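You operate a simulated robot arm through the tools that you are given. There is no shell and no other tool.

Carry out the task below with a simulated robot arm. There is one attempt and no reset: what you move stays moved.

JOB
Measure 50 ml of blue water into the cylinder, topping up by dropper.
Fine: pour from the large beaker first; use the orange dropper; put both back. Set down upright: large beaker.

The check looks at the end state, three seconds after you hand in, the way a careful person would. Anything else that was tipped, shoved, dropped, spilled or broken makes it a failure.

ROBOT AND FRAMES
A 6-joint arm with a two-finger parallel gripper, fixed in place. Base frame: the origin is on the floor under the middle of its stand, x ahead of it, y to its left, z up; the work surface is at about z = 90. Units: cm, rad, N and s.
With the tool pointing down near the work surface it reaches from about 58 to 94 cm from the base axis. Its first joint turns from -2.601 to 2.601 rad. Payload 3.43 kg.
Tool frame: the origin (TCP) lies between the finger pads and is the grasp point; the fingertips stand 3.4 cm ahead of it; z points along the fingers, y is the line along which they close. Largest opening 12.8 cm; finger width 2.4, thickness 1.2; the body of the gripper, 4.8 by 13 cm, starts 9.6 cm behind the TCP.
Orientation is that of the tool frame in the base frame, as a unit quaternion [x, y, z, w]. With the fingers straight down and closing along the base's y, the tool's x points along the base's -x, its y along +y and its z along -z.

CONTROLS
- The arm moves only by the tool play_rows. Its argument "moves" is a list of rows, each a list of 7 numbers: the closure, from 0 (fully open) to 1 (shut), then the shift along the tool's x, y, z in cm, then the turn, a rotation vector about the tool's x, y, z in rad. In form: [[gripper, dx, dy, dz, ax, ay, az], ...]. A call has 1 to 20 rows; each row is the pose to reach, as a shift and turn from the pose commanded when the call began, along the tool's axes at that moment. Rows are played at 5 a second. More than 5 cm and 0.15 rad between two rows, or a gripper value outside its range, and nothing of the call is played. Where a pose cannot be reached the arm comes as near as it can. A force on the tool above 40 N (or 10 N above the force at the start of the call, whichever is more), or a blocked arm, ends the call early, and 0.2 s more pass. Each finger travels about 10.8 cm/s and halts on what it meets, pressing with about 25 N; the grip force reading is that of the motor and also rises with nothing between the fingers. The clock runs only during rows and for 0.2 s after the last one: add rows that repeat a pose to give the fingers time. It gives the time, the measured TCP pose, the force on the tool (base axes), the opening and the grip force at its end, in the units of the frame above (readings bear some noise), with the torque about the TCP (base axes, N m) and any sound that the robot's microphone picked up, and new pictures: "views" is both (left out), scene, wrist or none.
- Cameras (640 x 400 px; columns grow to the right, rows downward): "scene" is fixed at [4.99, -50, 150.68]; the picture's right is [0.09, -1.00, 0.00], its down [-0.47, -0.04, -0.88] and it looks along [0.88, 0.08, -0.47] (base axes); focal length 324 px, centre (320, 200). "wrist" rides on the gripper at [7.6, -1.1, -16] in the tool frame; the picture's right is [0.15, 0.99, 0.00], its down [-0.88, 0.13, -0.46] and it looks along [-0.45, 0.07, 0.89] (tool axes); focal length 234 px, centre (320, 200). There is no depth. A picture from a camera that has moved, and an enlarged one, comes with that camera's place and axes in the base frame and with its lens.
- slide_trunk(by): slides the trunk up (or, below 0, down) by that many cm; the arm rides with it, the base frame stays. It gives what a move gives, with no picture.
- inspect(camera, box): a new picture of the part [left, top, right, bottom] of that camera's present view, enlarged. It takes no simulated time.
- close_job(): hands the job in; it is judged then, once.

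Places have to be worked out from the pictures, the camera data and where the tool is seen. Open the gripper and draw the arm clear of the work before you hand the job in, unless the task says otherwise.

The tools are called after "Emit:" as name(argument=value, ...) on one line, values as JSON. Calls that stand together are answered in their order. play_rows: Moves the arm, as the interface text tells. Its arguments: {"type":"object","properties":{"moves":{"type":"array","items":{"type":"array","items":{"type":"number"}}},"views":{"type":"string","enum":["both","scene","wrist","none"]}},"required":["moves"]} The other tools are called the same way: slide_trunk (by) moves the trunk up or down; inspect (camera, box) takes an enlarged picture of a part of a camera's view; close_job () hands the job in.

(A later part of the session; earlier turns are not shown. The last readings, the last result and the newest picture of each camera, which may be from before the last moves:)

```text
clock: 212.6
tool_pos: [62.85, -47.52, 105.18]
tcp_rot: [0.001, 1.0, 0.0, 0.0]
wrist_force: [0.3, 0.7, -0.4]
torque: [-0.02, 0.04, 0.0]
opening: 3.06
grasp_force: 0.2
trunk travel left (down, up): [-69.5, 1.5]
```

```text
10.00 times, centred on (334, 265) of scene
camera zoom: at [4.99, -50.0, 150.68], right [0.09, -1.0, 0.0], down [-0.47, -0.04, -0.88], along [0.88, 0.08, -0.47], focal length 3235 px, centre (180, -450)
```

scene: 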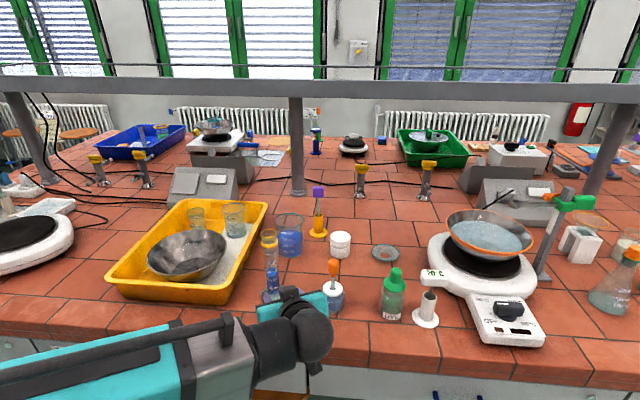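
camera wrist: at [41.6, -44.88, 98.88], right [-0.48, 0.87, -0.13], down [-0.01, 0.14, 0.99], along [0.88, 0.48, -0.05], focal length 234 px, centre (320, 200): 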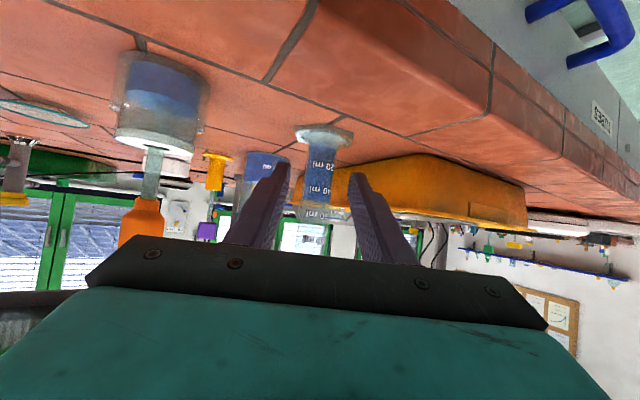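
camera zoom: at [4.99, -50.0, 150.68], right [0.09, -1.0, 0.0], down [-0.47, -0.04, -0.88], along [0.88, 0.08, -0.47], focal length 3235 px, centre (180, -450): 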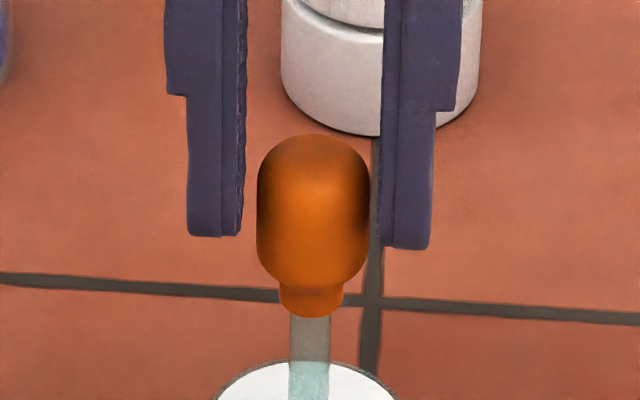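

The fingertips cover the upper ~0.9 cm of the straight bulb wall plus the dome. I close and squeeze firmly (tip still in the bottle, expelling any content there).

Emit:
play_rows(moves=[[0.79, 0, 0, 0, 0, 0, 0], [0.805, 0, 0, 0, 0, 0, 0], [0.812, 0, 0, 0, 0, 0, 0], [0.83, 0, 0, 0, 0, 0, 0], [0.87, 0, 0, 0, 0, 0, 0], [0.9, 0, 0, 0, 0, 0, 0], [0.9, 0, 0, 0, 0, 0, 0]], views="none")

Emit:
inspect(camera="scene", box=[318, 245, 350, 285])

Emit:
inspect(camera="wrist", box=[270, 130, 370, 210])

```text
clock: 214.2
tool_pos: [62.94, -47.36, 105.28]
tcp_rot: [0.001, 1.0, 0.0, 0.0]
wrist_force: [0.3, 0.3, 0.3]
torque: [-0.03, -0.03, 0.01]
opening: 2.33
grasp_force: 25.1
trunk travel left (down, up): [-69.5, 1.5]
```

```text
10.00 times, centred on (334, 265) of scene
camera zoom: at [4.99, -50.0, 150.68], right [0.09, -1.0, 0.0], down [-0.47, -0.04, -0.88], along [0.88, 0.08, -0.47], focal length 3235 px, centre (180, -450)
```

zoom: 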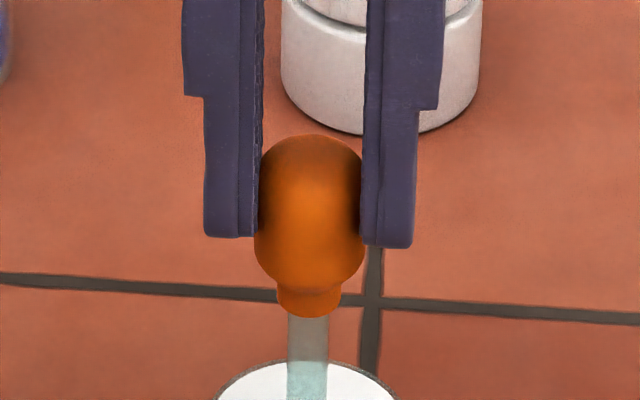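

```text
5.00 times, centred on (320, 170) of wrist
camera zoom: at [55.27, -48.63, 121.22], right [-0.15, 0.99, 0.0], down [0.88, 0.13, 0.46], along [0.45, 0.07, -0.89], focal length 1171 px, centre (320, 350)
```

zoom: 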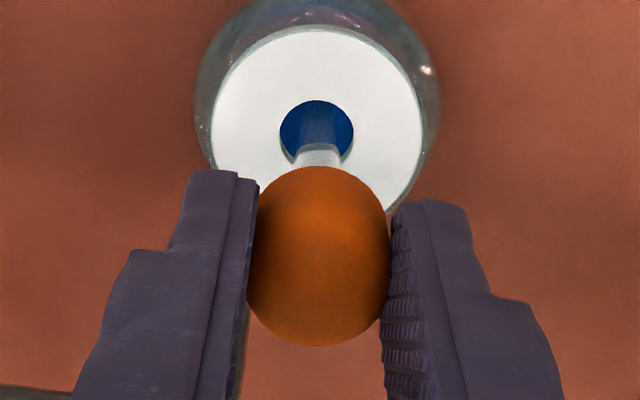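

Firm grip. I lift it straight out of the bottle and check it hangs straight.

Emit:
play_rows(moves=[[0.9, 0, 0, -0.5, 0, 0, 0], [0.9, 0, 0, -2, 0, 0, 0], [0.9, 0, 0, -4, 0, 0, 0], [0.9, 0, 0, -6, 0, 0, 0], [0.9, 0, 0, -8, 0, 0, 0], [0.9, 0, 0, -9, 0, 0, 0], [0.9, 0, 0, -9, 0, 0, 0]], views="none")

Emit:
inspect(camera="scene", box=[310, 225, 360, 305])

Emit:
inspect(camera="wrist", box=[270, 90, 370, 210])

```text
clock: 215.8
tool_pos: [62.9, -47.41, 114.45]
tcp_rot: [0.001, 1.0, 0.001, 0.0]
wrist_force: [-0.2, -0.1, 1.2]
torque: [0.04, 0.01, 0.04]
opening: 2.33
grasp_force: 24.4
trunk travel left (down, up): [-69.5, 1.5]
```

```text
5.00 times, centred on (335, 265) of scene
camera zoom: at [4.99, -50.0, 150.68], right [0.09, -1.0, 0.0], down [-0.47, -0.04, -0.88], along [0.88, 0.08, -0.47], focal length 1618 px, centre (245, -125)
```

zoom: 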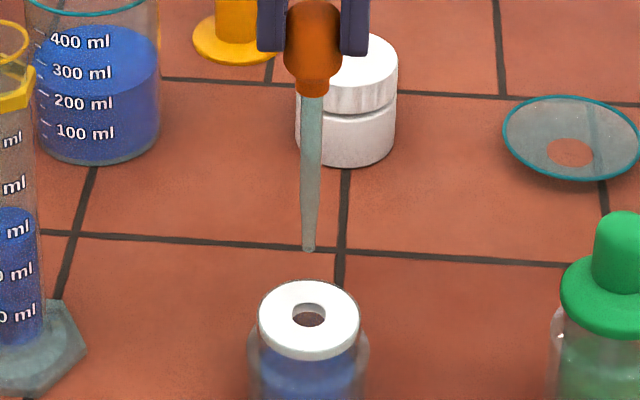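

```text
3.33 times, centred on (320, 150) of wrist
camera zoom: at [55.24, -48.6, 130.37], right [-0.15, 0.99, 0.0], down [0.88, 0.13, 0.46], along [0.45, 0.07, -0.89], focal length 781 px, centre (320, 367)
```

zoom: 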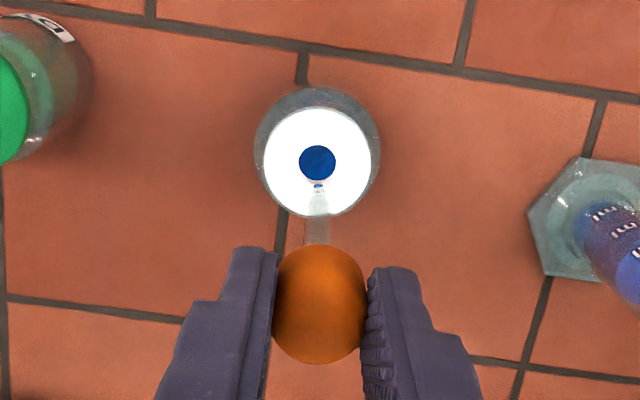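

It hangs straight and stays firmly held. I raise it well above the cylinder rim and move over the mouth, still squeezed.

Emit:
play_rows(moves=[[0.9, 0, 0, -3, 0, 0, 0], [0.9, 0, 0, -6, 0, 0, 0], [0.9, 0, 0, -9, 0, 0, 0], [0.9, 0, 0, -12, 0, 0, 0], [0.9, 0, 0, -13, 0, 0, 0], [0.9, -0.2, 1.5, -13, 0, 0, 0], [0.9, -0.6, 4.5, -13, 0, 0, 0], [0.9, -1.0, 7.5, -13, 0, 0, 0], [0.9, -1.4, 10.5, -13, 0, 0, 0], [0.9, -1.8, 13.2, -13, 0, 0, 0], [0.9, -2.02, 14.89, -13, 0, 0, 0], [0.9, -2.02, 14.89, -13, 0, 0, 0], [0.9, -2.02, 14.89, -13, 0, 0, 0]], views="none")

Emit:
inspect(camera="wrist", box=[270, 80, 370, 180])

Emit:
inspect(camera="scene", box=[250, 170, 310, 260])

```text
clock: 218.6
tool_pos: [64.85, -32.57, 127.36]
tcp_rot: [0.0, 1.0, 0.0, 0.0]
wrist_force: [0.6, 0.5, -0.1]
torque: [-0.03, 0.03, 0.02]
opening: 2.32
grasp_force: 25.3
trunk travel left (down, up): [-69.5, 1.5]
```

```text
4.00 times, centred on (320, 130) of wrist
camera zoom: at [57.27, -33.63, 143.34], right [-0.15, 0.99, 0.0], down [0.88, 0.13, 0.46], along [0.45, 0.07, -0.89], focal length 937 px, centre (320, 480)
```

zoom: 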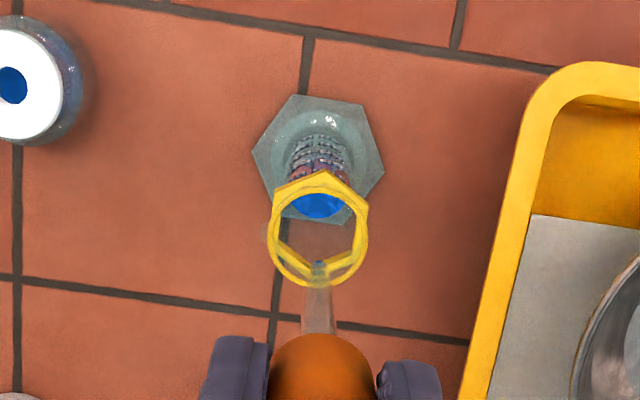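

```text
4.44 times, centred on (280, 215) of scene
camera zoom: at [4.99, -50.0, 150.68], right [0.09, -1.0, 0.0], down [-0.47, -0.04, -0.88], along [0.88, 0.08, -0.47], focal length 1438 px, centre (498, 133)
```

zoom: 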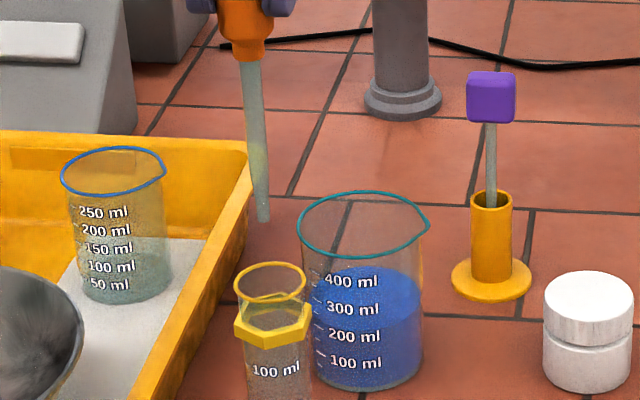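

Laterally aligned within ~0.1 cm. I lower slowly until the bulb is just above the rim, then check again.

Emit:
play_rows(moves=[[0.9, 0, 0, 1, 0, 0, 0], [0.9, 0, 0, 2.5, 0, 0, 0], [0.9, 0, 0, 4, 0, 0, 0], [0.9, 0, 0, 5.5, 0, 0, 0], [0.9, 0, 0, 7, 0, 0, 0], [0.9, 0, 0, 8.5, 0, 0, 0], [0.9, 0, 0, 10, 0, 0, 0], [0.9, 0, 0, 11, 0, 0, 0], [0.9, 0, 0, 12, 0, 0, 0], [0.9, 0, 0, 12, 0, 0, 0]], views="none")

Emit:
inspect(camera="wrist", box=[270, 110, 370, 210])

Emit:
inspect(camera="scene", box=[255, 205, 295, 265])

Emit:
inspect(camera="scene", box=[268, 257, 284, 267])

```text
clock: 220.8
tool_pos: [64.93, -32.62, 115.26]
tcp_rot: [0.001, 1.0, 0.0, -0.001]
wrist_force: [0.0, 0.8, 0.3]
torque: [0.0, -0.02, 0.03]
opening: 2.32
grasp_force: 25.0
trunk travel left (down, up): [-69.5, 1.5]
```

```text
4.00 times, centred on (320, 160) of wrist
camera zoom: at [57.37, -33.71, 131.24], right [-0.15, 0.99, 0.0], down [0.88, 0.13, 0.46], along [0.45, 0.07, -0.89], focal length 937 px, centre (320, 360)
```

zoom: 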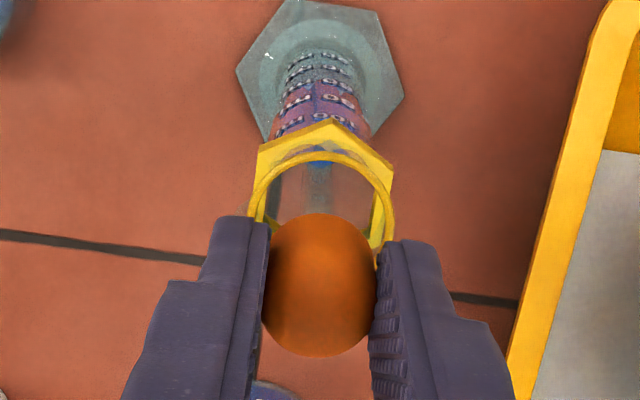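

```text
6.67 times, centred on (275, 235) of scene
camera zoom: at [4.99, -50.0, 150.68], right [0.09, -1.0, 0.0], down [-0.47, -0.04, -0.88], along [0.88, 0.08, -0.47], focal length 2157 px, centre (620, -33)
```

zoom: 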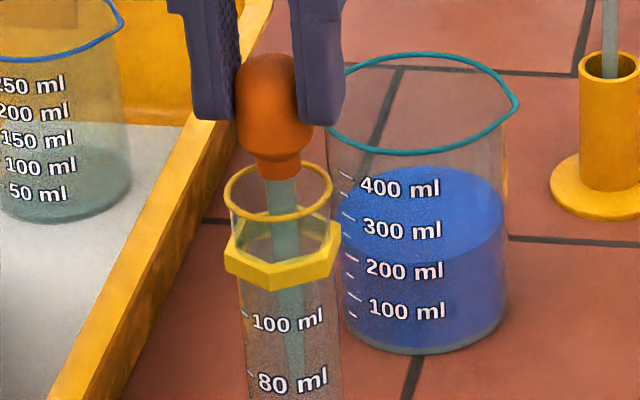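

```text
16.00 times, centred on (276, 262) of scene
camera zoom: at [4.99, -50.0, 150.68], right [0.09, -1.0, 0.0], down [-0.47, -0.04, -0.88], along [0.88, 0.08, -0.47], focal length 5176 px, centre (1024, -792)
```

zoom: 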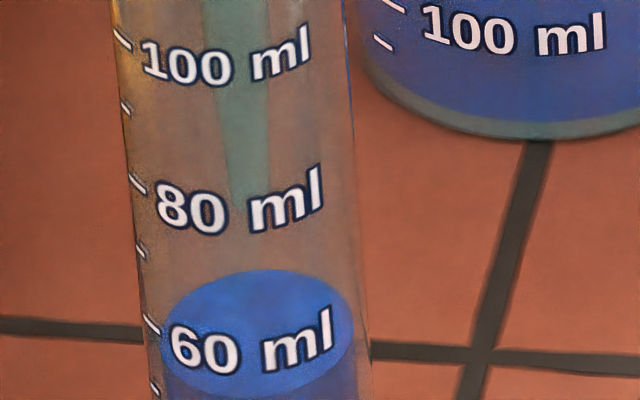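

The tip is ~2.3 cm above the liquid, and the dropper needs a shift of ~0.15 cm left (+y) to be centred. I correct that and lower 1.5 cm slowly, so the bulb's taper just enters the mouth.

Emit:
play_rows(moves=[[0.9, -0.03, 0.07, 0, 0, 0, 0], [0.9, -0.05, 0.14, 0, 0, 0, 0], [0.9, -0.05, 0.14, 0.3, 0, 0, 0], [0.9, -0.05, 0.14, 0.6, 0, 0, 0], [0.9, -0.05, 0.14, 0.9, 0, 0, 0], [0.9, -0.05, 0.14, 1.2, 0, 0, 0], [0.9, -0.05, 0.14, 1.5, 0, 0, 0], [0.9, -0.05, 0.14, 1.5, 0, 0, 0]], views="none")

Emit:
inspect(camera="wrist", box=[270, 110, 370, 210])

Emit:
inspect(camera="scene", box=[255, 205, 295, 265])

Emit:
inspect(camera="scene", box=[268, 257, 284, 267])

```text
clock: 222.6
tool_pos: [65.08, -32.44, 113.86]
tcp_rot: [0.002, 1.0, 0.0, 0.0]
wrist_force: [0.0, -0.5, 0.2]
torque: [-0.02, 0.03, -0.01]
opening: 2.29
grasp_force: 24.9
trunk travel left (down, up): [-69.5, 1.5]
```

```text
4.00 times, centred on (320, 160) of wrist
camera zoom: at [57.36, -33.56, 129.75], right [-0.15, 0.99, 0.0], down [0.88, 0.13, 0.46], along [0.45, 0.07, -0.89], focal length 937 px, centre (320, 360)
```

zoom: 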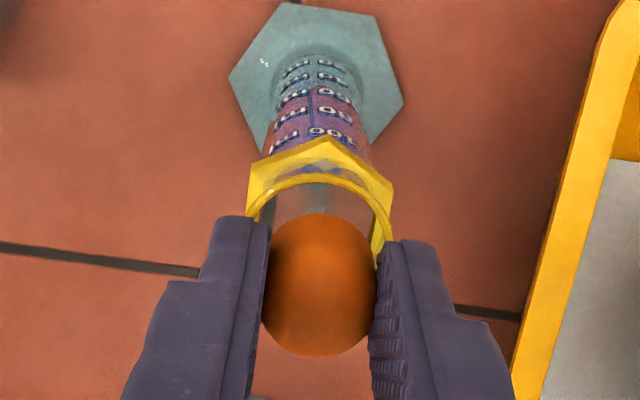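

```text
6.67 times, centred on (275, 235) of scene
camera zoom: at [4.99, -50.0, 150.68], right [0.09, -1.0, 0.0], down [-0.47, -0.04, -0.88], along [0.88, 0.08, -0.47], focal length 2157 px, centre (620, -33)
```

zoom: 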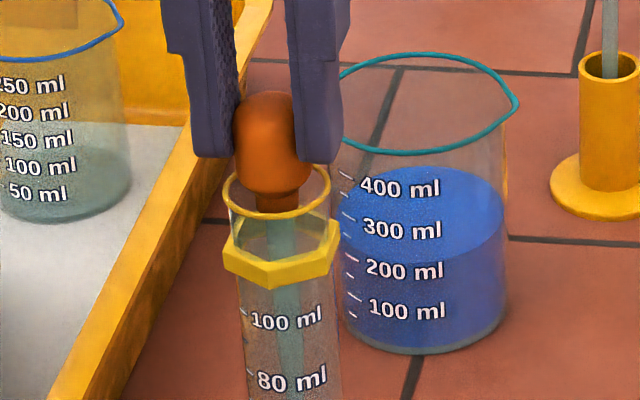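

```text
16.00 times, centred on (276, 262) of scene
camera zoom: at [4.99, -50.0, 150.68], right [0.09, -1.0, 0.0], down [-0.47, -0.04, -0.88], along [0.88, 0.08, -0.47], focal length 5176 px, centre (1024, -792)
```

zoom: 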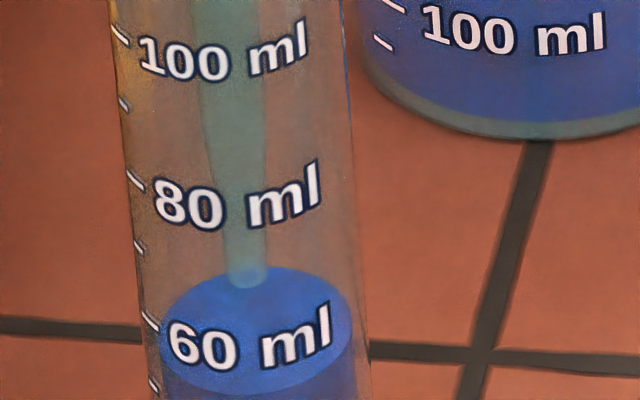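

Labels shifted by ~2–3 px, so the bulb is brushing the rim. The wrist view shows the bulb sits ~0.4 cm too far in +x relative to the ring. I raise back up, shift −0.4 cm in x, and re-check.

Emit:
play_rows(moves=[[0.9, 0, 0, -0.4, 0, 0, 0], [0.9, 0, 0, -0.9, 0, 0, 0], [0.9, 0, 0, -1.5, 0, 0, 0], [0.9, 0.2, 0.02, -1.5, 0, 0, 0], [0.9, 0.4, 0.04, -1.5, 0, 0, 0], [0.9, 0.4, 0.04, -1.5, 0, 0, 0]], views="none")

Emit:
inspect(camera="wrist", box=[270, 110, 370, 210])

Emit:
inspect(camera="scene", box=[255, 205, 295, 265])

Emit:
inspect(camera="scene", box=[268, 257, 284, 267])

```text
clock: 224.0
tool_pos: [64.61, -32.4, 115.3]
tcp_rot: [0.0, 1.0, -0.001, 0.001]
wrist_force: [0.5, -0.3, 0.6]
torque: [0.01, 0.02, 0.02]
opening: 2.33
grasp_force: 25.4
trunk travel left (down, up): [-69.5, 1.5]
```

```text
4.00 times, centred on (320, 160) of wrist
camera zoom: at [56.93, -33.54, 131.28], right [-0.15, 0.99, 0.0], down [0.88, 0.13, 0.46], along [0.45, 0.07, -0.89], focal length 937 px, centre (320, 360)
```

zoom: 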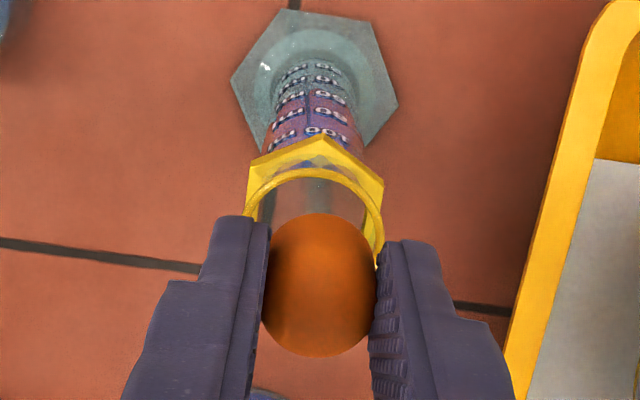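

```text
6.67 times, centred on (275, 235) of scene
camera zoom: at [4.99, -50.0, 150.68], right [0.09, -1.0, 0.0], down [-0.47, -0.04, -0.88], along [0.88, 0.08, -0.47], focal length 2157 px, centre (620, -33)
```

zoom: 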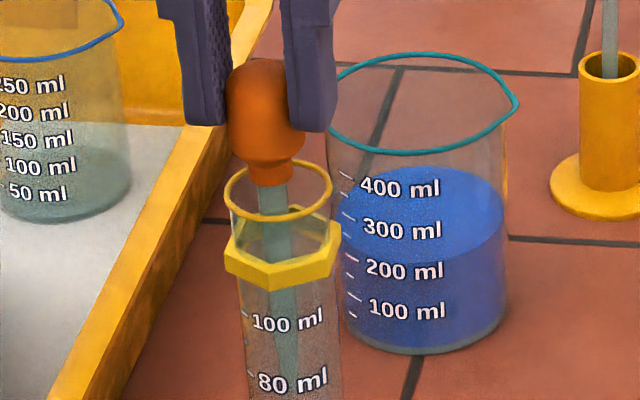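

```text
16.00 times, centred on (276, 262) of scene
camera zoom: at [4.99, -50.0, 150.68], right [0.09, -1.0, 0.0], down [-0.47, -0.04, -0.88], along [0.88, 0.08, -0.47], focal length 5176 px, centre (1024, -792)
```

zoom: 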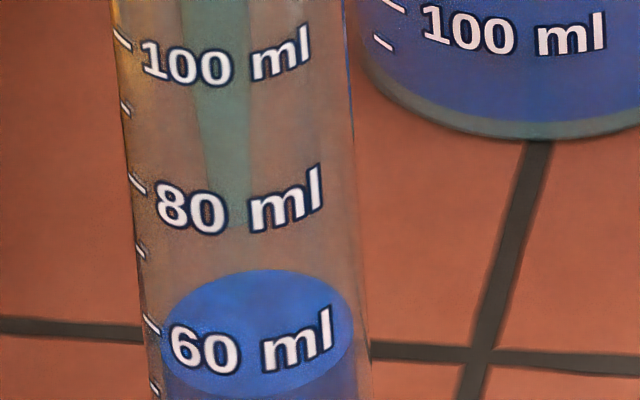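

The cylinder is back exactly at its place. I fine-tune (−0.2 cm x, −0.08 cm y) to centre the bulb over the ring and lower 1.2 cm again.

Emit:
play_rows(moves=[[0.9, 0.1, -0.04, 0, 0, 0, 0], [0.9, 0.2, -0.08, 0, 0, 0, 0], [0.9, 0.2, -0.08, 0.3, 0, 0, 0], [0.9, 0.2, -0.08, 0.6, 0, 0, 0], [0.9, 0.2, -0.08, 0.9, 0, 0, 0], [0.9, 0.2, -0.08, 1.2, 0, 0, 0], [0.9, 0.2, -0.08, 1.2, 0, 0, 0]], views="none")

Emit:
inspect(camera="scene", box=[255, 205, 295, 265])

Emit:
inspect(camera="scene", box=[268, 257, 284, 267])

Emit:
inspect(camera="wrist", box=[270, 110, 370, 210])

```text
clock: 225.6
tool_pos: [64.28, -32.43, 114.03]
tcp_rot: [0.0, 1.0, 0.0, 0.0]
wrist_force: [0.2, -0.2, -0.2]
torque: [0.01, -0.05, 0.02]
opening: 2.35
grasp_force: 25.2
trunk travel left (down, up): [-69.5, 1.5]
```

```text
6.67 times, centred on (275, 235) of scene
camera zoom: at [4.99, -50.0, 150.68], right [0.09, -1.0, 0.0], down [-0.47, -0.04, -0.88], along [0.88, 0.08, -0.47], focal length 2157 px, centre (620, -33)
```

zoom: 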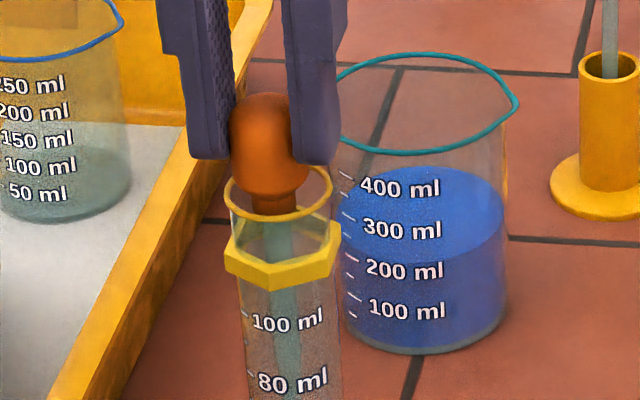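

```text
16.00 times, centred on (276, 262) of scene
camera zoom: at [4.99, -50.0, 150.68], right [0.09, -1.0, 0.0], down [-0.47, -0.04, -0.88], along [0.88, 0.08, -0.47], focal length 5176 px, centre (1024, -792)
```

zoom: 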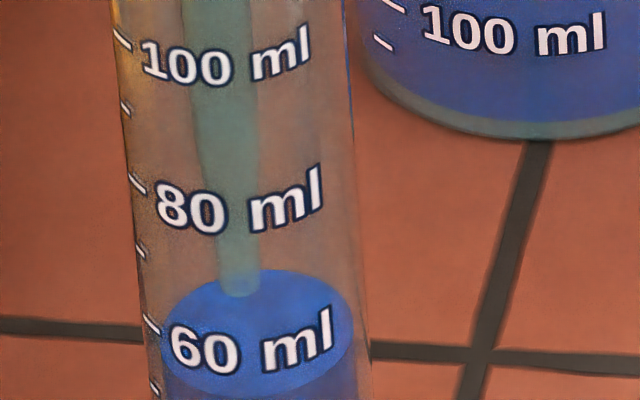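

```text
4.00 times, centred on (320, 160) of wrist
camera zoom: at [56.8, -33.59, 130.05], right [-0.15, 0.99, 0.0], down [0.88, 0.13, 0.46], along [0.45, 0.07, -0.89], focal length 937 px, centre (320, 360)
```

zoom: 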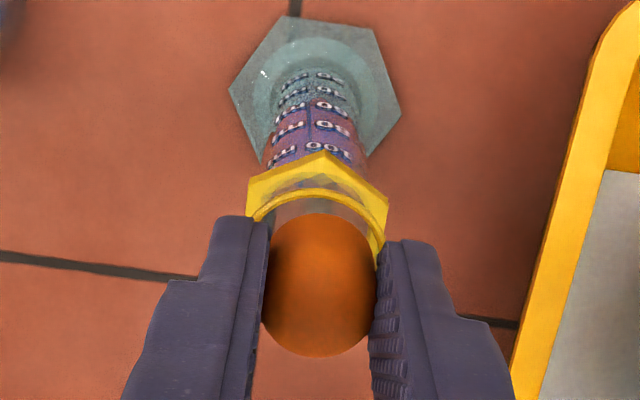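

No contact this time: the cylinder stayed put and the bulb is centred. The tip is ~0.8 cm above the surface, so I lower 0.7 cm more and check.

Emit:
play_rows(moves=[[0.9, 0, 0, 0.2, 0, 0, 0], [0.9, 0, 0, 0.45, 0, 0, 0], [0.9, 0, 0, 0.7, 0, 0, 0], [0.9, 0, 0, 0.7, 0, 0, 0]], views="none")

Emit:
inspect(camera="scene", box=[255, 205, 295, 265])

Emit:
inspect(camera="scene", box=[268, 257, 284, 267])

```text
clock: 226.6
tool_pos: [64.47, -32.4, 113.47]
tcp_rot: [0.0, 1.0, -0.001, 0.0]
wrist_force: [1.5, -0.2, 0.8]
torque: [-0.03, -0.03, -0.02]
opening: 2.34
grasp_force: 24.8
trunk travel left (down, up): [-69.5, 1.5]
```

```text
6.67 times, centred on (275, 235) of scene
camera zoom: at [4.99, -50.0, 150.68], right [0.09, -1.0, 0.0], down [-0.47, -0.04, -0.88], along [0.88, 0.08, -0.47], focal length 2157 px, centre (620, -33)
```

zoom: 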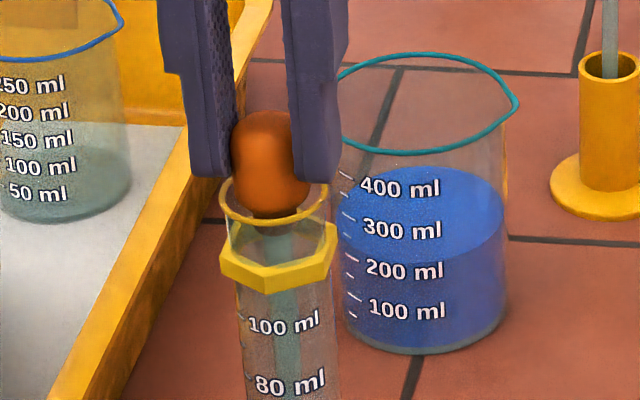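

```text
16.00 times, centred on (276, 262) of scene
camera zoom: at [4.99, -50.0, 150.68], right [0.09, -1.0, 0.0], down [-0.47, -0.04, -0.88], along [0.88, 0.08, -0.47], focal length 5176 px, centre (1024, -792)
```

zoom: 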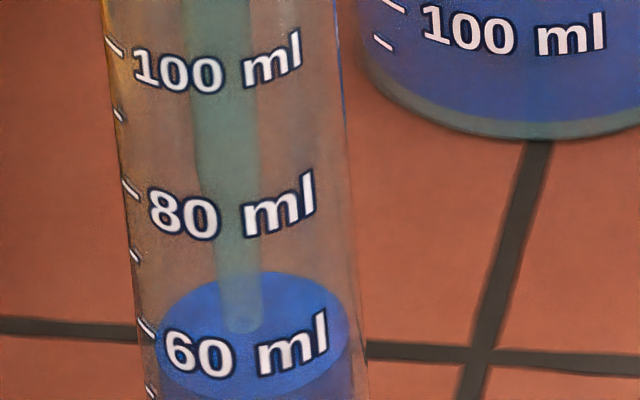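

The ring is being nudged slightly (≈0.1 cm toward −x, +y), so I back up 0.5 cm, shift +0.12 cm in x and −0.1 cm in y, and try again.

Emit:
play_rows(moves=[[0.9, 0, 0, -0.3, 0, 0, 0], [0.9, 0, 0, -0.6, 0, 0, 0], [0.9, -0.12, -0.1, -0.6, 0, 0, 0], [0.9, -0.12, -0.1, -0.6, 0, 0, 0]], views="none")

Emit:
inspect(camera="scene", box=[268, 257, 284, 267])

Emit:
inspect(camera="scene", box=[255, 205, 295, 265])

```text
clock: 227.6
tool_pos: [64.47, -32.55, 114.04]
tcp_rot: [0.0, 1.0, 0.0, -0.001]
wrist_force: [0.0, 0.1, -0.7]
torque: [-0.03, 0.0, -0.01]
opening: 2.32
grasp_force: 25.4
trunk travel left (down, up): [-69.5, 1.5]
```

```text
16.00 times, centred on (276, 262) of scene
camera zoom: at [4.99, -50.0, 150.68], right [0.09, -1.0, 0.0], down [-0.47, -0.04, -0.88], along [0.88, 0.08, -0.47], focal length 5176 px, centre (1024, -792)
```

zoom: 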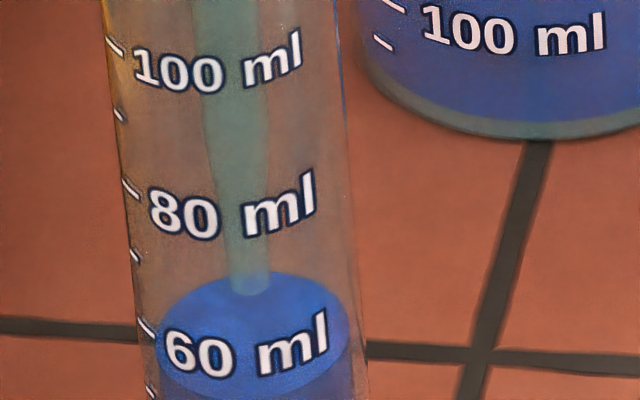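

```text
6.67 times, centred on (275, 235) of scene
camera zoom: at [4.99, -50.0, 150.68], right [0.09, -1.0, 0.0], down [-0.47, -0.04, -0.88], along [0.88, 0.08, -0.47], focal length 2157 px, centre (620, -33)
```

zoom: 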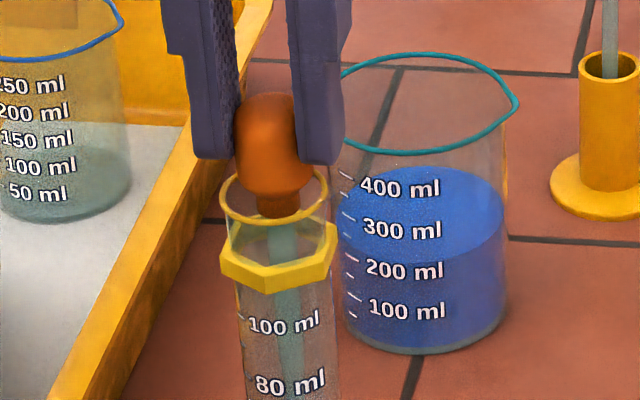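

The cylinder slid by only ~0.1 cm and stands normally. The bulb is off that contact now; I lower again in small steps.

Emit:
play_rows(moves=[[0.9, 0, 0, 0.25, 0, 0, 0], [0.9, 0, 0, 0.5, 0, 0, 0], [0.9, 0, 0, 0.75, 0, 0, 0], [0.9, 0, 0, 0.75, 0, 0, 0]], views="none")

Emit:
inspect(camera="scene", box=[268, 257, 284, 267])

Emit:
inspect(camera="scene", box=[255, 205, 295, 265])

Emit:
inspect(camera="wrist", box=[270, 110, 370, 210])

```text
clock: 228.6
tool_pos: [64.5, -32.58, 113.28]
tcp_rot: [0.001, 1.0, 0.0, 0.0]
wrist_force: [0.6, 0.8, -0.1]
torque: [0.01, 0.01, 0.0]
opening: 2.32
grasp_force: 24.7
trunk travel left (down, up): [-69.5, 1.5]
```

```text
16.00 times, centred on (276, 262) of scene
camera zoom: at [4.99, -50.0, 150.68], right [0.09, -1.0, 0.0], down [-0.47, -0.04, -0.88], along [0.88, 0.08, -0.47], focal length 5176 px, centre (1024, -792)
```

zoom: 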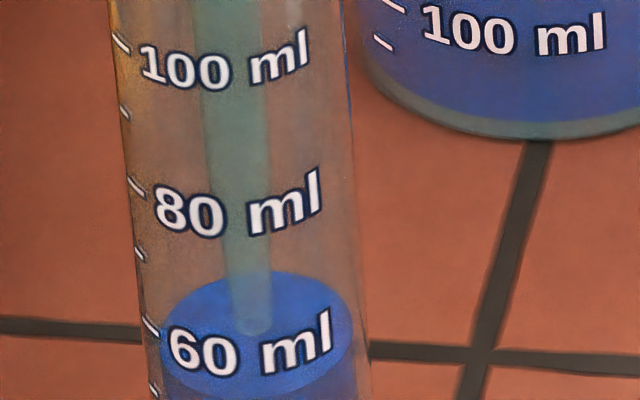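

```text
6.67 times, centred on (275, 235) of scene
camera zoom: at [4.99, -50.0, 150.68], right [0.09, -1.0, 0.0], down [-0.47, -0.04, -0.88], along [0.88, 0.08, -0.47], focal length 2157 px, centre (620, -33)
```

zoom: 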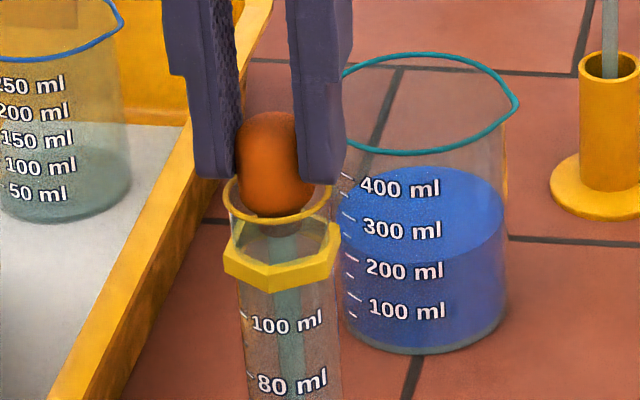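

```text
4.00 times, centred on (320, 160) of wrist
camera zoom: at [56.92, -33.71, 129.21], right [-0.15, 0.99, 0.0], down [0.88, 0.13, 0.46], along [0.45, 0.07, -0.89], focal length 937 px, centre (320, 360)
```

zoom: 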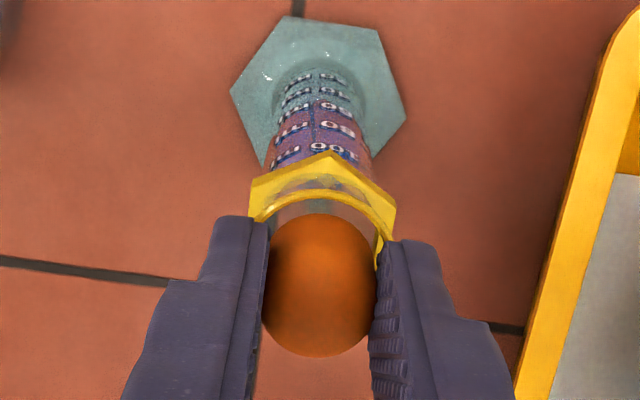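

The cylinder is settled around the bulb and the tip is right at the surface. I lower 0.5 cm more to immerse it.

Emit:
play_rows(moves=[[0.9, 0, 0, 0.2, 0, 0, 0], [0.9, 0, 0, 0.4, 0, 0, 0], [0.9, 0, 0, 0.55, 0, 0, 0], [0.9, 0, 0, 0.55, 0, 0, 0]], views="none")

Emit:
inspect(camera="scene", box=[268, 262, 284, 272])

Emit:
inspect(camera="scene", box=[255, 205, 295, 265])

```text
clock: 229.6
tool_pos: [64.46, -32.43, 112.75]
tcp_rot: [0.002, 1.0, 0.0, -0.001]
wrist_force: [0.3, 0.0, -0.3]
torque: [-0.05, -0.01, -0.02]
opening: 2.33
grasp_force: 25.2
trunk travel left (down, up): [-69.5, 1.5]
```

```text
16.00 times, centred on (276, 267) of scene
camera zoom: at [4.99, -50.0, 150.68], right [0.09, -1.0, 0.0], down [-0.47, -0.04, -0.88], along [0.88, 0.08, -0.47], focal length 5176 px, centre (1024, -872)
```

zoom: 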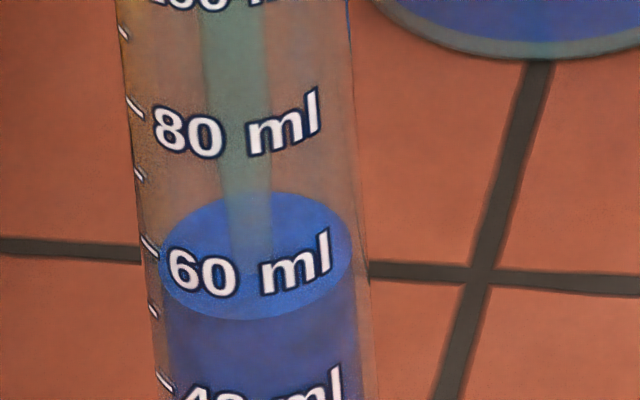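

```text
6.67 times, centred on (275, 235) of scene
camera zoom: at [4.99, -50.0, 150.68], right [0.09, -1.0, 0.0], down [-0.47, -0.04, -0.88], along [0.88, 0.08, -0.47], focal length 2157 px, centre (620, -33)
```

zoom: 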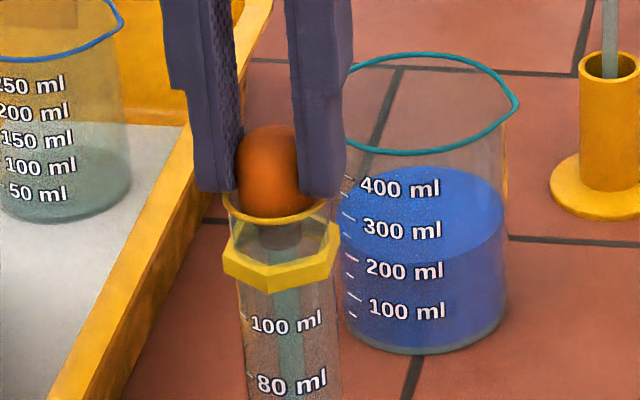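

The tip is now under the surface. I relax the bulb to draw liquid up (light hold kept).

Emit:
play_rows(moves=[[0.83, 0, 0, 0, 0, 0, 0], [0.815, 0, 0, 0, 0, 0, 0], [0.81, 0, 0, 0, 0, 0, 0], [0.81, 0, 0, 0, 0, 0, 0], [0.81, 0, 0, 0, 0, 0, 0], [0.81, 0, 0, 0, 0, 0, 0], [0.81, 0, 0, 0, 0, 0, 0]], views="none")

Emit:
inspect(camera="scene", box=[268, 262, 284, 272])

Emit:
inspect(camera="scene", box=[255, 205, 295, 265])

```text
clock: 231.2
tool_pos: [64.51, -32.46, 112.79]
tcp_rot: [0.001, 1.0, 0.0, 0.0]
wrist_force: [0.1, 0.0, 0.0]
torque: [0.01, -0.02, 0.02]
opening: 2.48
grasp_force: 0.4
trunk travel left (down, up): [-69.5, 1.5]
```

```text
16.00 times, centred on (276, 267) of scene
camera zoom: at [4.99, -50.0, 150.68], right [0.09, -1.0, 0.0], down [-0.47, -0.04, -0.88], along [0.88, 0.08, -0.47], focal length 5176 px, centre (1024, -872)
```

zoom: 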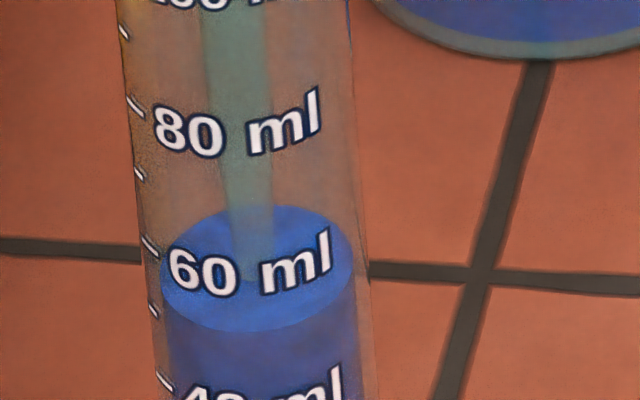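

```text
6.67 times, centred on (275, 235) of scene
camera zoom: at [4.99, -50.0, 150.68], right [0.09, -1.0, 0.0], down [-0.47, -0.04, -0.88], along [0.88, 0.08, -0.47], focal length 2157 px, centre (620, -33)
```

zoom: 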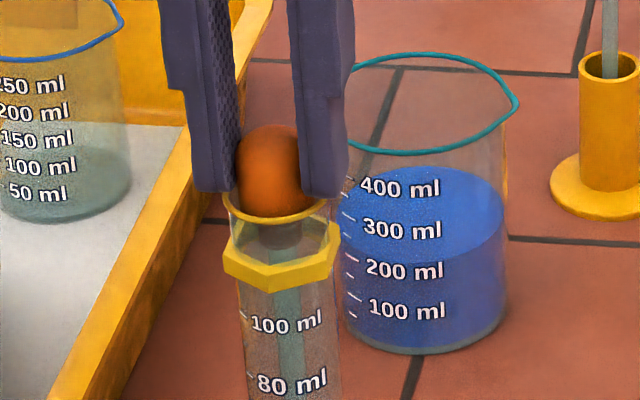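

The level dropped clearly (≈ −1.9 ml or slightly more in one draw). I lift the dropper straight out slowly, on the light hold.

Emit:
play_rows(moves=[[0.815, 0, 0, 0, 0, 0, 0], [0.815, 0, 0, -0.3, 0, 0, 0], [0.815, 0, 0, -0.8, 0, 0, 0], [0.815, 0, 0, -1.4, 0, 0, 0], [0.815, 0, 0, -2, 0, 0, 0], [0.815, 0, 0, -3, 0, 0, 0], [0.815, 0, 0, -4, 0, 0, 0], [0.815, 0, 0, -5, 0, 0, 0], [0.815, 0, 0, -5, 0, 0, 0]], views="none")

Emit:
inspect(camera="scene", box=[240, 180, 320, 300])

Emit:
inspect(camera="scene", box=[268, 267, 284, 277])

```text
clock: 233.2
tool_pos: [64.46, -32.48, 117.79]
tcp_rot: [0.001, 1.0, 0.0, 0.001]
wrist_force: [-0.3, 0.4, -0.3]
torque: [-0.01, 0.02, -0.04]
opening: 2.46
grasp_force: 0.7
trunk travel left (down, up): [-69.5, 1.5]
```

```text
3.33 times, centred on (280, 240) of scene
camera zoom: at [4.99, -50.0, 150.68], right [0.09, -1.0, 0.0], down [-0.47, -0.04, -0.88], along [0.88, 0.08, -0.47], focal length 1078 px, centre (453, 67)
```

zoom: 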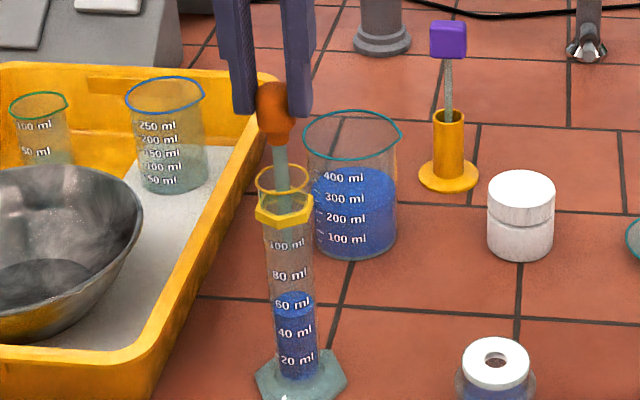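

```text
16.00 times, centred on (276, 272) of scene
camera zoom: at [4.99, -50.0, 150.68], right [0.09, -1.0, 0.0], down [-0.47, -0.04, -0.88], along [0.88, 0.08, -0.47], focal length 5176 px, centre (1024, -952)
```

zoom: 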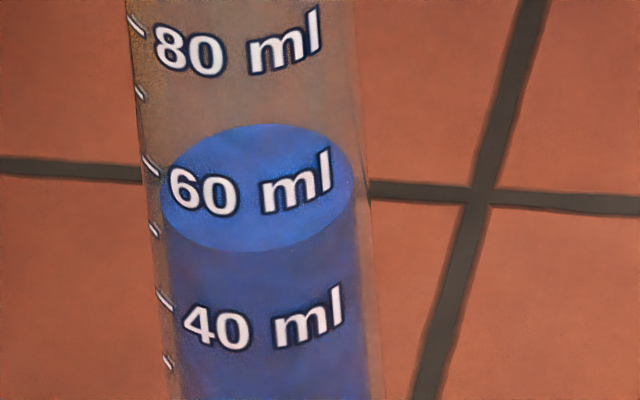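

The cylinder stands upright at its place and the level reads ≈49.65 ml, very close to 50. I carry the dropper (light hold) back above its bottle.

Emit:
play_rows(moves=[[0.815, 0, 0, -2, 0, 0, 0], [0.815, 0, 0, -4.5, 0, 0, 0], [0.815, 0, 0, -7, 0, 0, 0], [0.815, 0, 0, -9, 0, 0, 0], [0.815, 0, 0, -9.6, 0, 0, 0], [0.815, 0.1, -1, -9.6, 0, 0, 0], [0.815, 0.35, -3.3, -9.6, 0, 0, 0], [0.815, 0.6, -5.8, -9.6, 0, 0, 0], [0.815, 0.9, -8.3, -9.6, 0, 0, 0], [0.815, 1.15, -10.8, -9.6, 0, 0, 0], [0.815, 1.4, -13, -9.6, 0, 0, 0], [0.815, 1.55, -14.4, -9.6, 0, 0, 0], [0.815, 1.59, -14.89, -9.6, 0, 0, 0], [0.815, 1.59, -14.89, -7, 0, 0, 0], [0.815, 1.59, -14.89, -4, 0, 0, 0], [0.815, 1.59, -14.89, -1, 0, 0, 0], [0.815, 1.59, -14.89, 2, 0, 0, 0], [0.815, 1.59, -14.89, 3.45, 0, 0, 0], [0.815, 1.59, -14.89, 3.45, 0, 0, 0]], views="none")

Emit:
inspect(camera="scene", box=[310, 225, 360, 305])

Emit:
inspect(camera="wrist", box=[270, 90, 370, 210])

```text
clock: 237.2
tool_pos: [63.03, -47.37, 114.28]
tcp_rot: [0.001, 1.0, 0.0, -0.001]
wrist_force: [0.1, 0.2, 0.7]
torque: [0.02, -0.02, -0.02]
opening: 2.46
grasp_force: 1.1
trunk travel left (down, up): [-69.5, 1.5]
```

```text
5.00 times, centred on (335, 265) of scene
camera zoom: at [4.99, -50.0, 150.68], right [0.09, -1.0, 0.0], down [-0.47, -0.04, -0.88], along [0.88, 0.08, -0.47], focal length 1618 px, centre (245, -125)
```

zoom: 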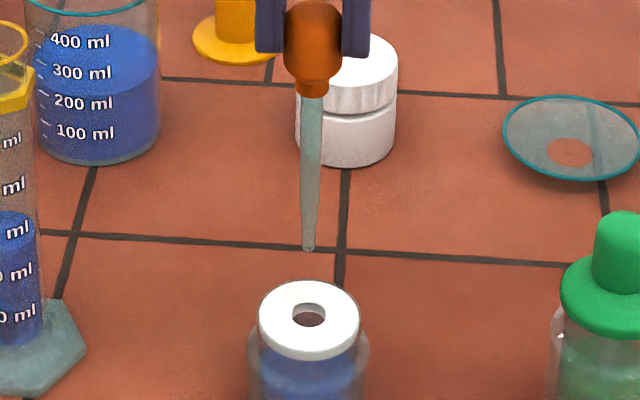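

```text
3.33 times, centred on (320, 150) of wrist
camera zoom: at [55.3, -48.58, 130.25], right [-0.15, 0.99, 0.0], down [0.88, 0.13, 0.46], along [0.45, 0.07, -0.89], focal length 781 px, centre (320, 367)
```

zoom: 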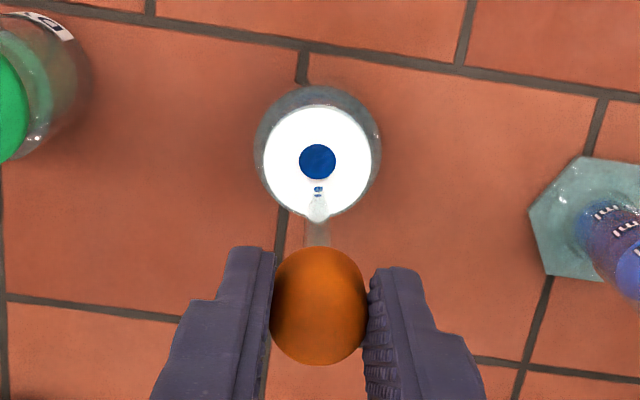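

Aligned as when it was lifted. I insert to the seat on the light hold and release.

Emit:
play_rows(moves=[[0.815, 0, 0, 1, 0, 0, 0], [0.815, 0, 0, 2.2, 0, 0, 0], [0.815, 0, 0, 3.5, 0, 0, 0], [0.815, 0, 0, 5, 0, 0, 0], [0.815, 0, 0, 6.5, 0, 0, 0], [0.815, 0, 0, 7.8, 0, 0, 0], [0.815, 0, 0, 8.5, 0, 0, 0], [0.815, 0, 0, 8.9, 0, 0, 0], [0.815, 0, 0, 9.0, 0, 0, 0], [0.81, 0, 0, 9.0, 0, 0, 0], [0.8, 0, 0, 9.0, 0, 0, 0], [0.78, 0, 0, 9.0, 0, 0, 0], [0.74, 0, 0, 9.0, 0, 0, 0], [0.68, 0, 0, 9.0, 0, 0, 0], [0.6, 0, 0, 9.0, 0, 0, 0], [0.6, 0, 0, 9.0, 0, 0, 0]], views="none")

Emit:
inspect(camera="scene", box=[310, 240, 360, 320])

Emit:
inspect(camera="wrist", box=[270, 130, 370, 210])

```text
clock: 240.6
tool_pos: [62.99, -47.5, 105.3]
tcp_rot: [0.001, 1.0, 0.001, -0.001]
wrist_force: [-0.2, 0.1, 0.2]
torque: [0.02, -0.01, -0.02]
opening: 5.12
grasp_force: 0.0
trunk travel left (down, up): [-69.5, 1.5]
```

```text
5.00 times, centred on (335, 280) of scene
camera zoom: at [4.99, -50.0, 150.68], right [0.09, -1.0, 0.0], down [-0.47, -0.04, -0.88], along [0.88, 0.08, -0.47], focal length 1618 px, centre (245, -200)
```

zoom: 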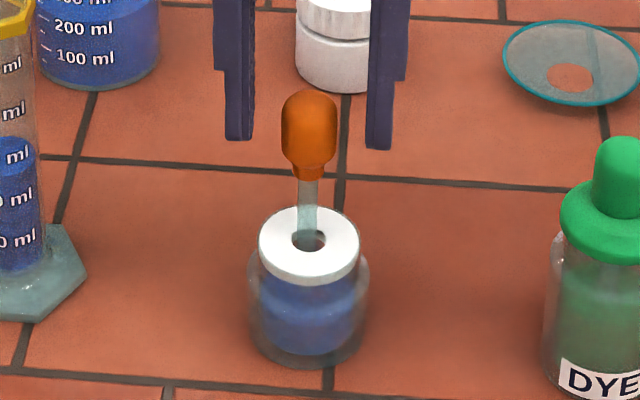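

```text
5.00 times, centred on (320, 170) of wrist
camera zoom: at [55.29, -48.58, 121.25], right [-0.15, 0.99, 0.0], down [0.88, 0.13, 0.46], along [0.45, 0.07, -0.89], focal length 1171 px, centre (320, 350)
```

zoom: 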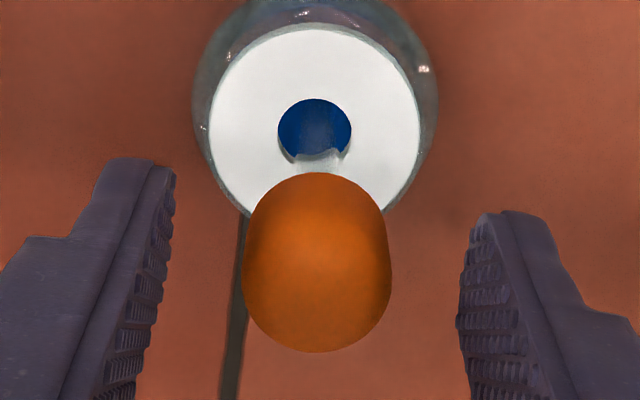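

The dropper stands in the bottle with a slight natural lean. I go once more to the low view to measure the final level.

Emit:
play_rows(moves=[[0.6, 0, 0, -1, 0, 0, 0], [0.6, 0, 0, -4, 0, 0, 0], [0.6, 0, 0, -8, 0, 0, 0], [0.6, 0, 0, -12, 0, 0, 0], [0.6, 0, 0, -15.5, 0, 0, 0], [0.6, 0, 0, -17.1, 0, 0, 0], [0.6, 1, 2, -17.1, 0, 0, -0.07], [0.6, 2.2, 4.4, -17.1, 0, 0, -0.16], [0.6, 3.4, 6.8, -17.1, 0, 0, -0.26], [0.6, 4.6, 9.2, -17.1, 0, 0, -0.36], [0.6, 5.75, 11.06, -17.1, 0, 0, -0.436], [0.6, 5.75, 11.06, -17.1, 0, 0, -0.436]], views="scene")

Emit:
inspect(camera="scene", box=[240, 200, 370, 320])

```text
clock: 243.2
tool_pos: [57.26, -36.29, 122.35]
tcp_rot: [-0.217, 0.976, 0.0, 0.0]
wrist_force: [0.6, 0.0, 0.3]
torque: [-0.02, 0.0, 0.0]
opening: 5.13
grasp_force: 0.1
trunk travel left (down, up): [-69.5, 1.5]
```

scene: 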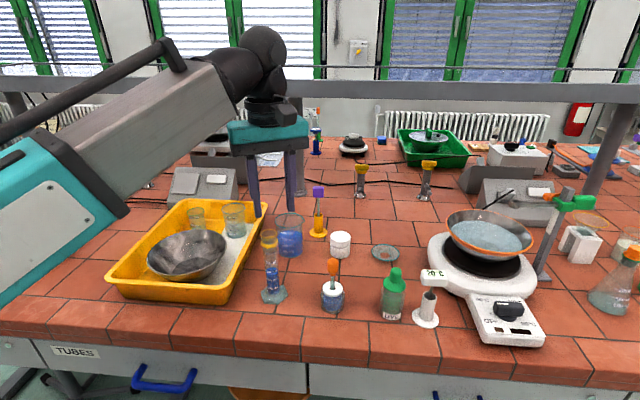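

```text
3.33 times, centred on (305, 260) of scene
camera zoom: at [4.99, -50.0, 150.68], right [0.09, -1.0, 0.0], down [-0.47, -0.04, -0.88], along [0.88, 0.08, -0.47], focal length 1078 px, centre (370, 0)
```

zoom: 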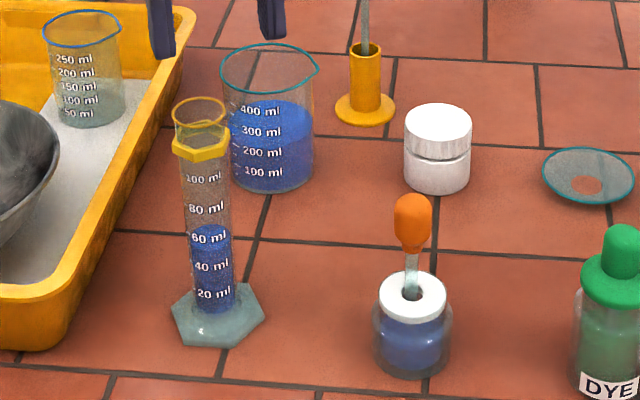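

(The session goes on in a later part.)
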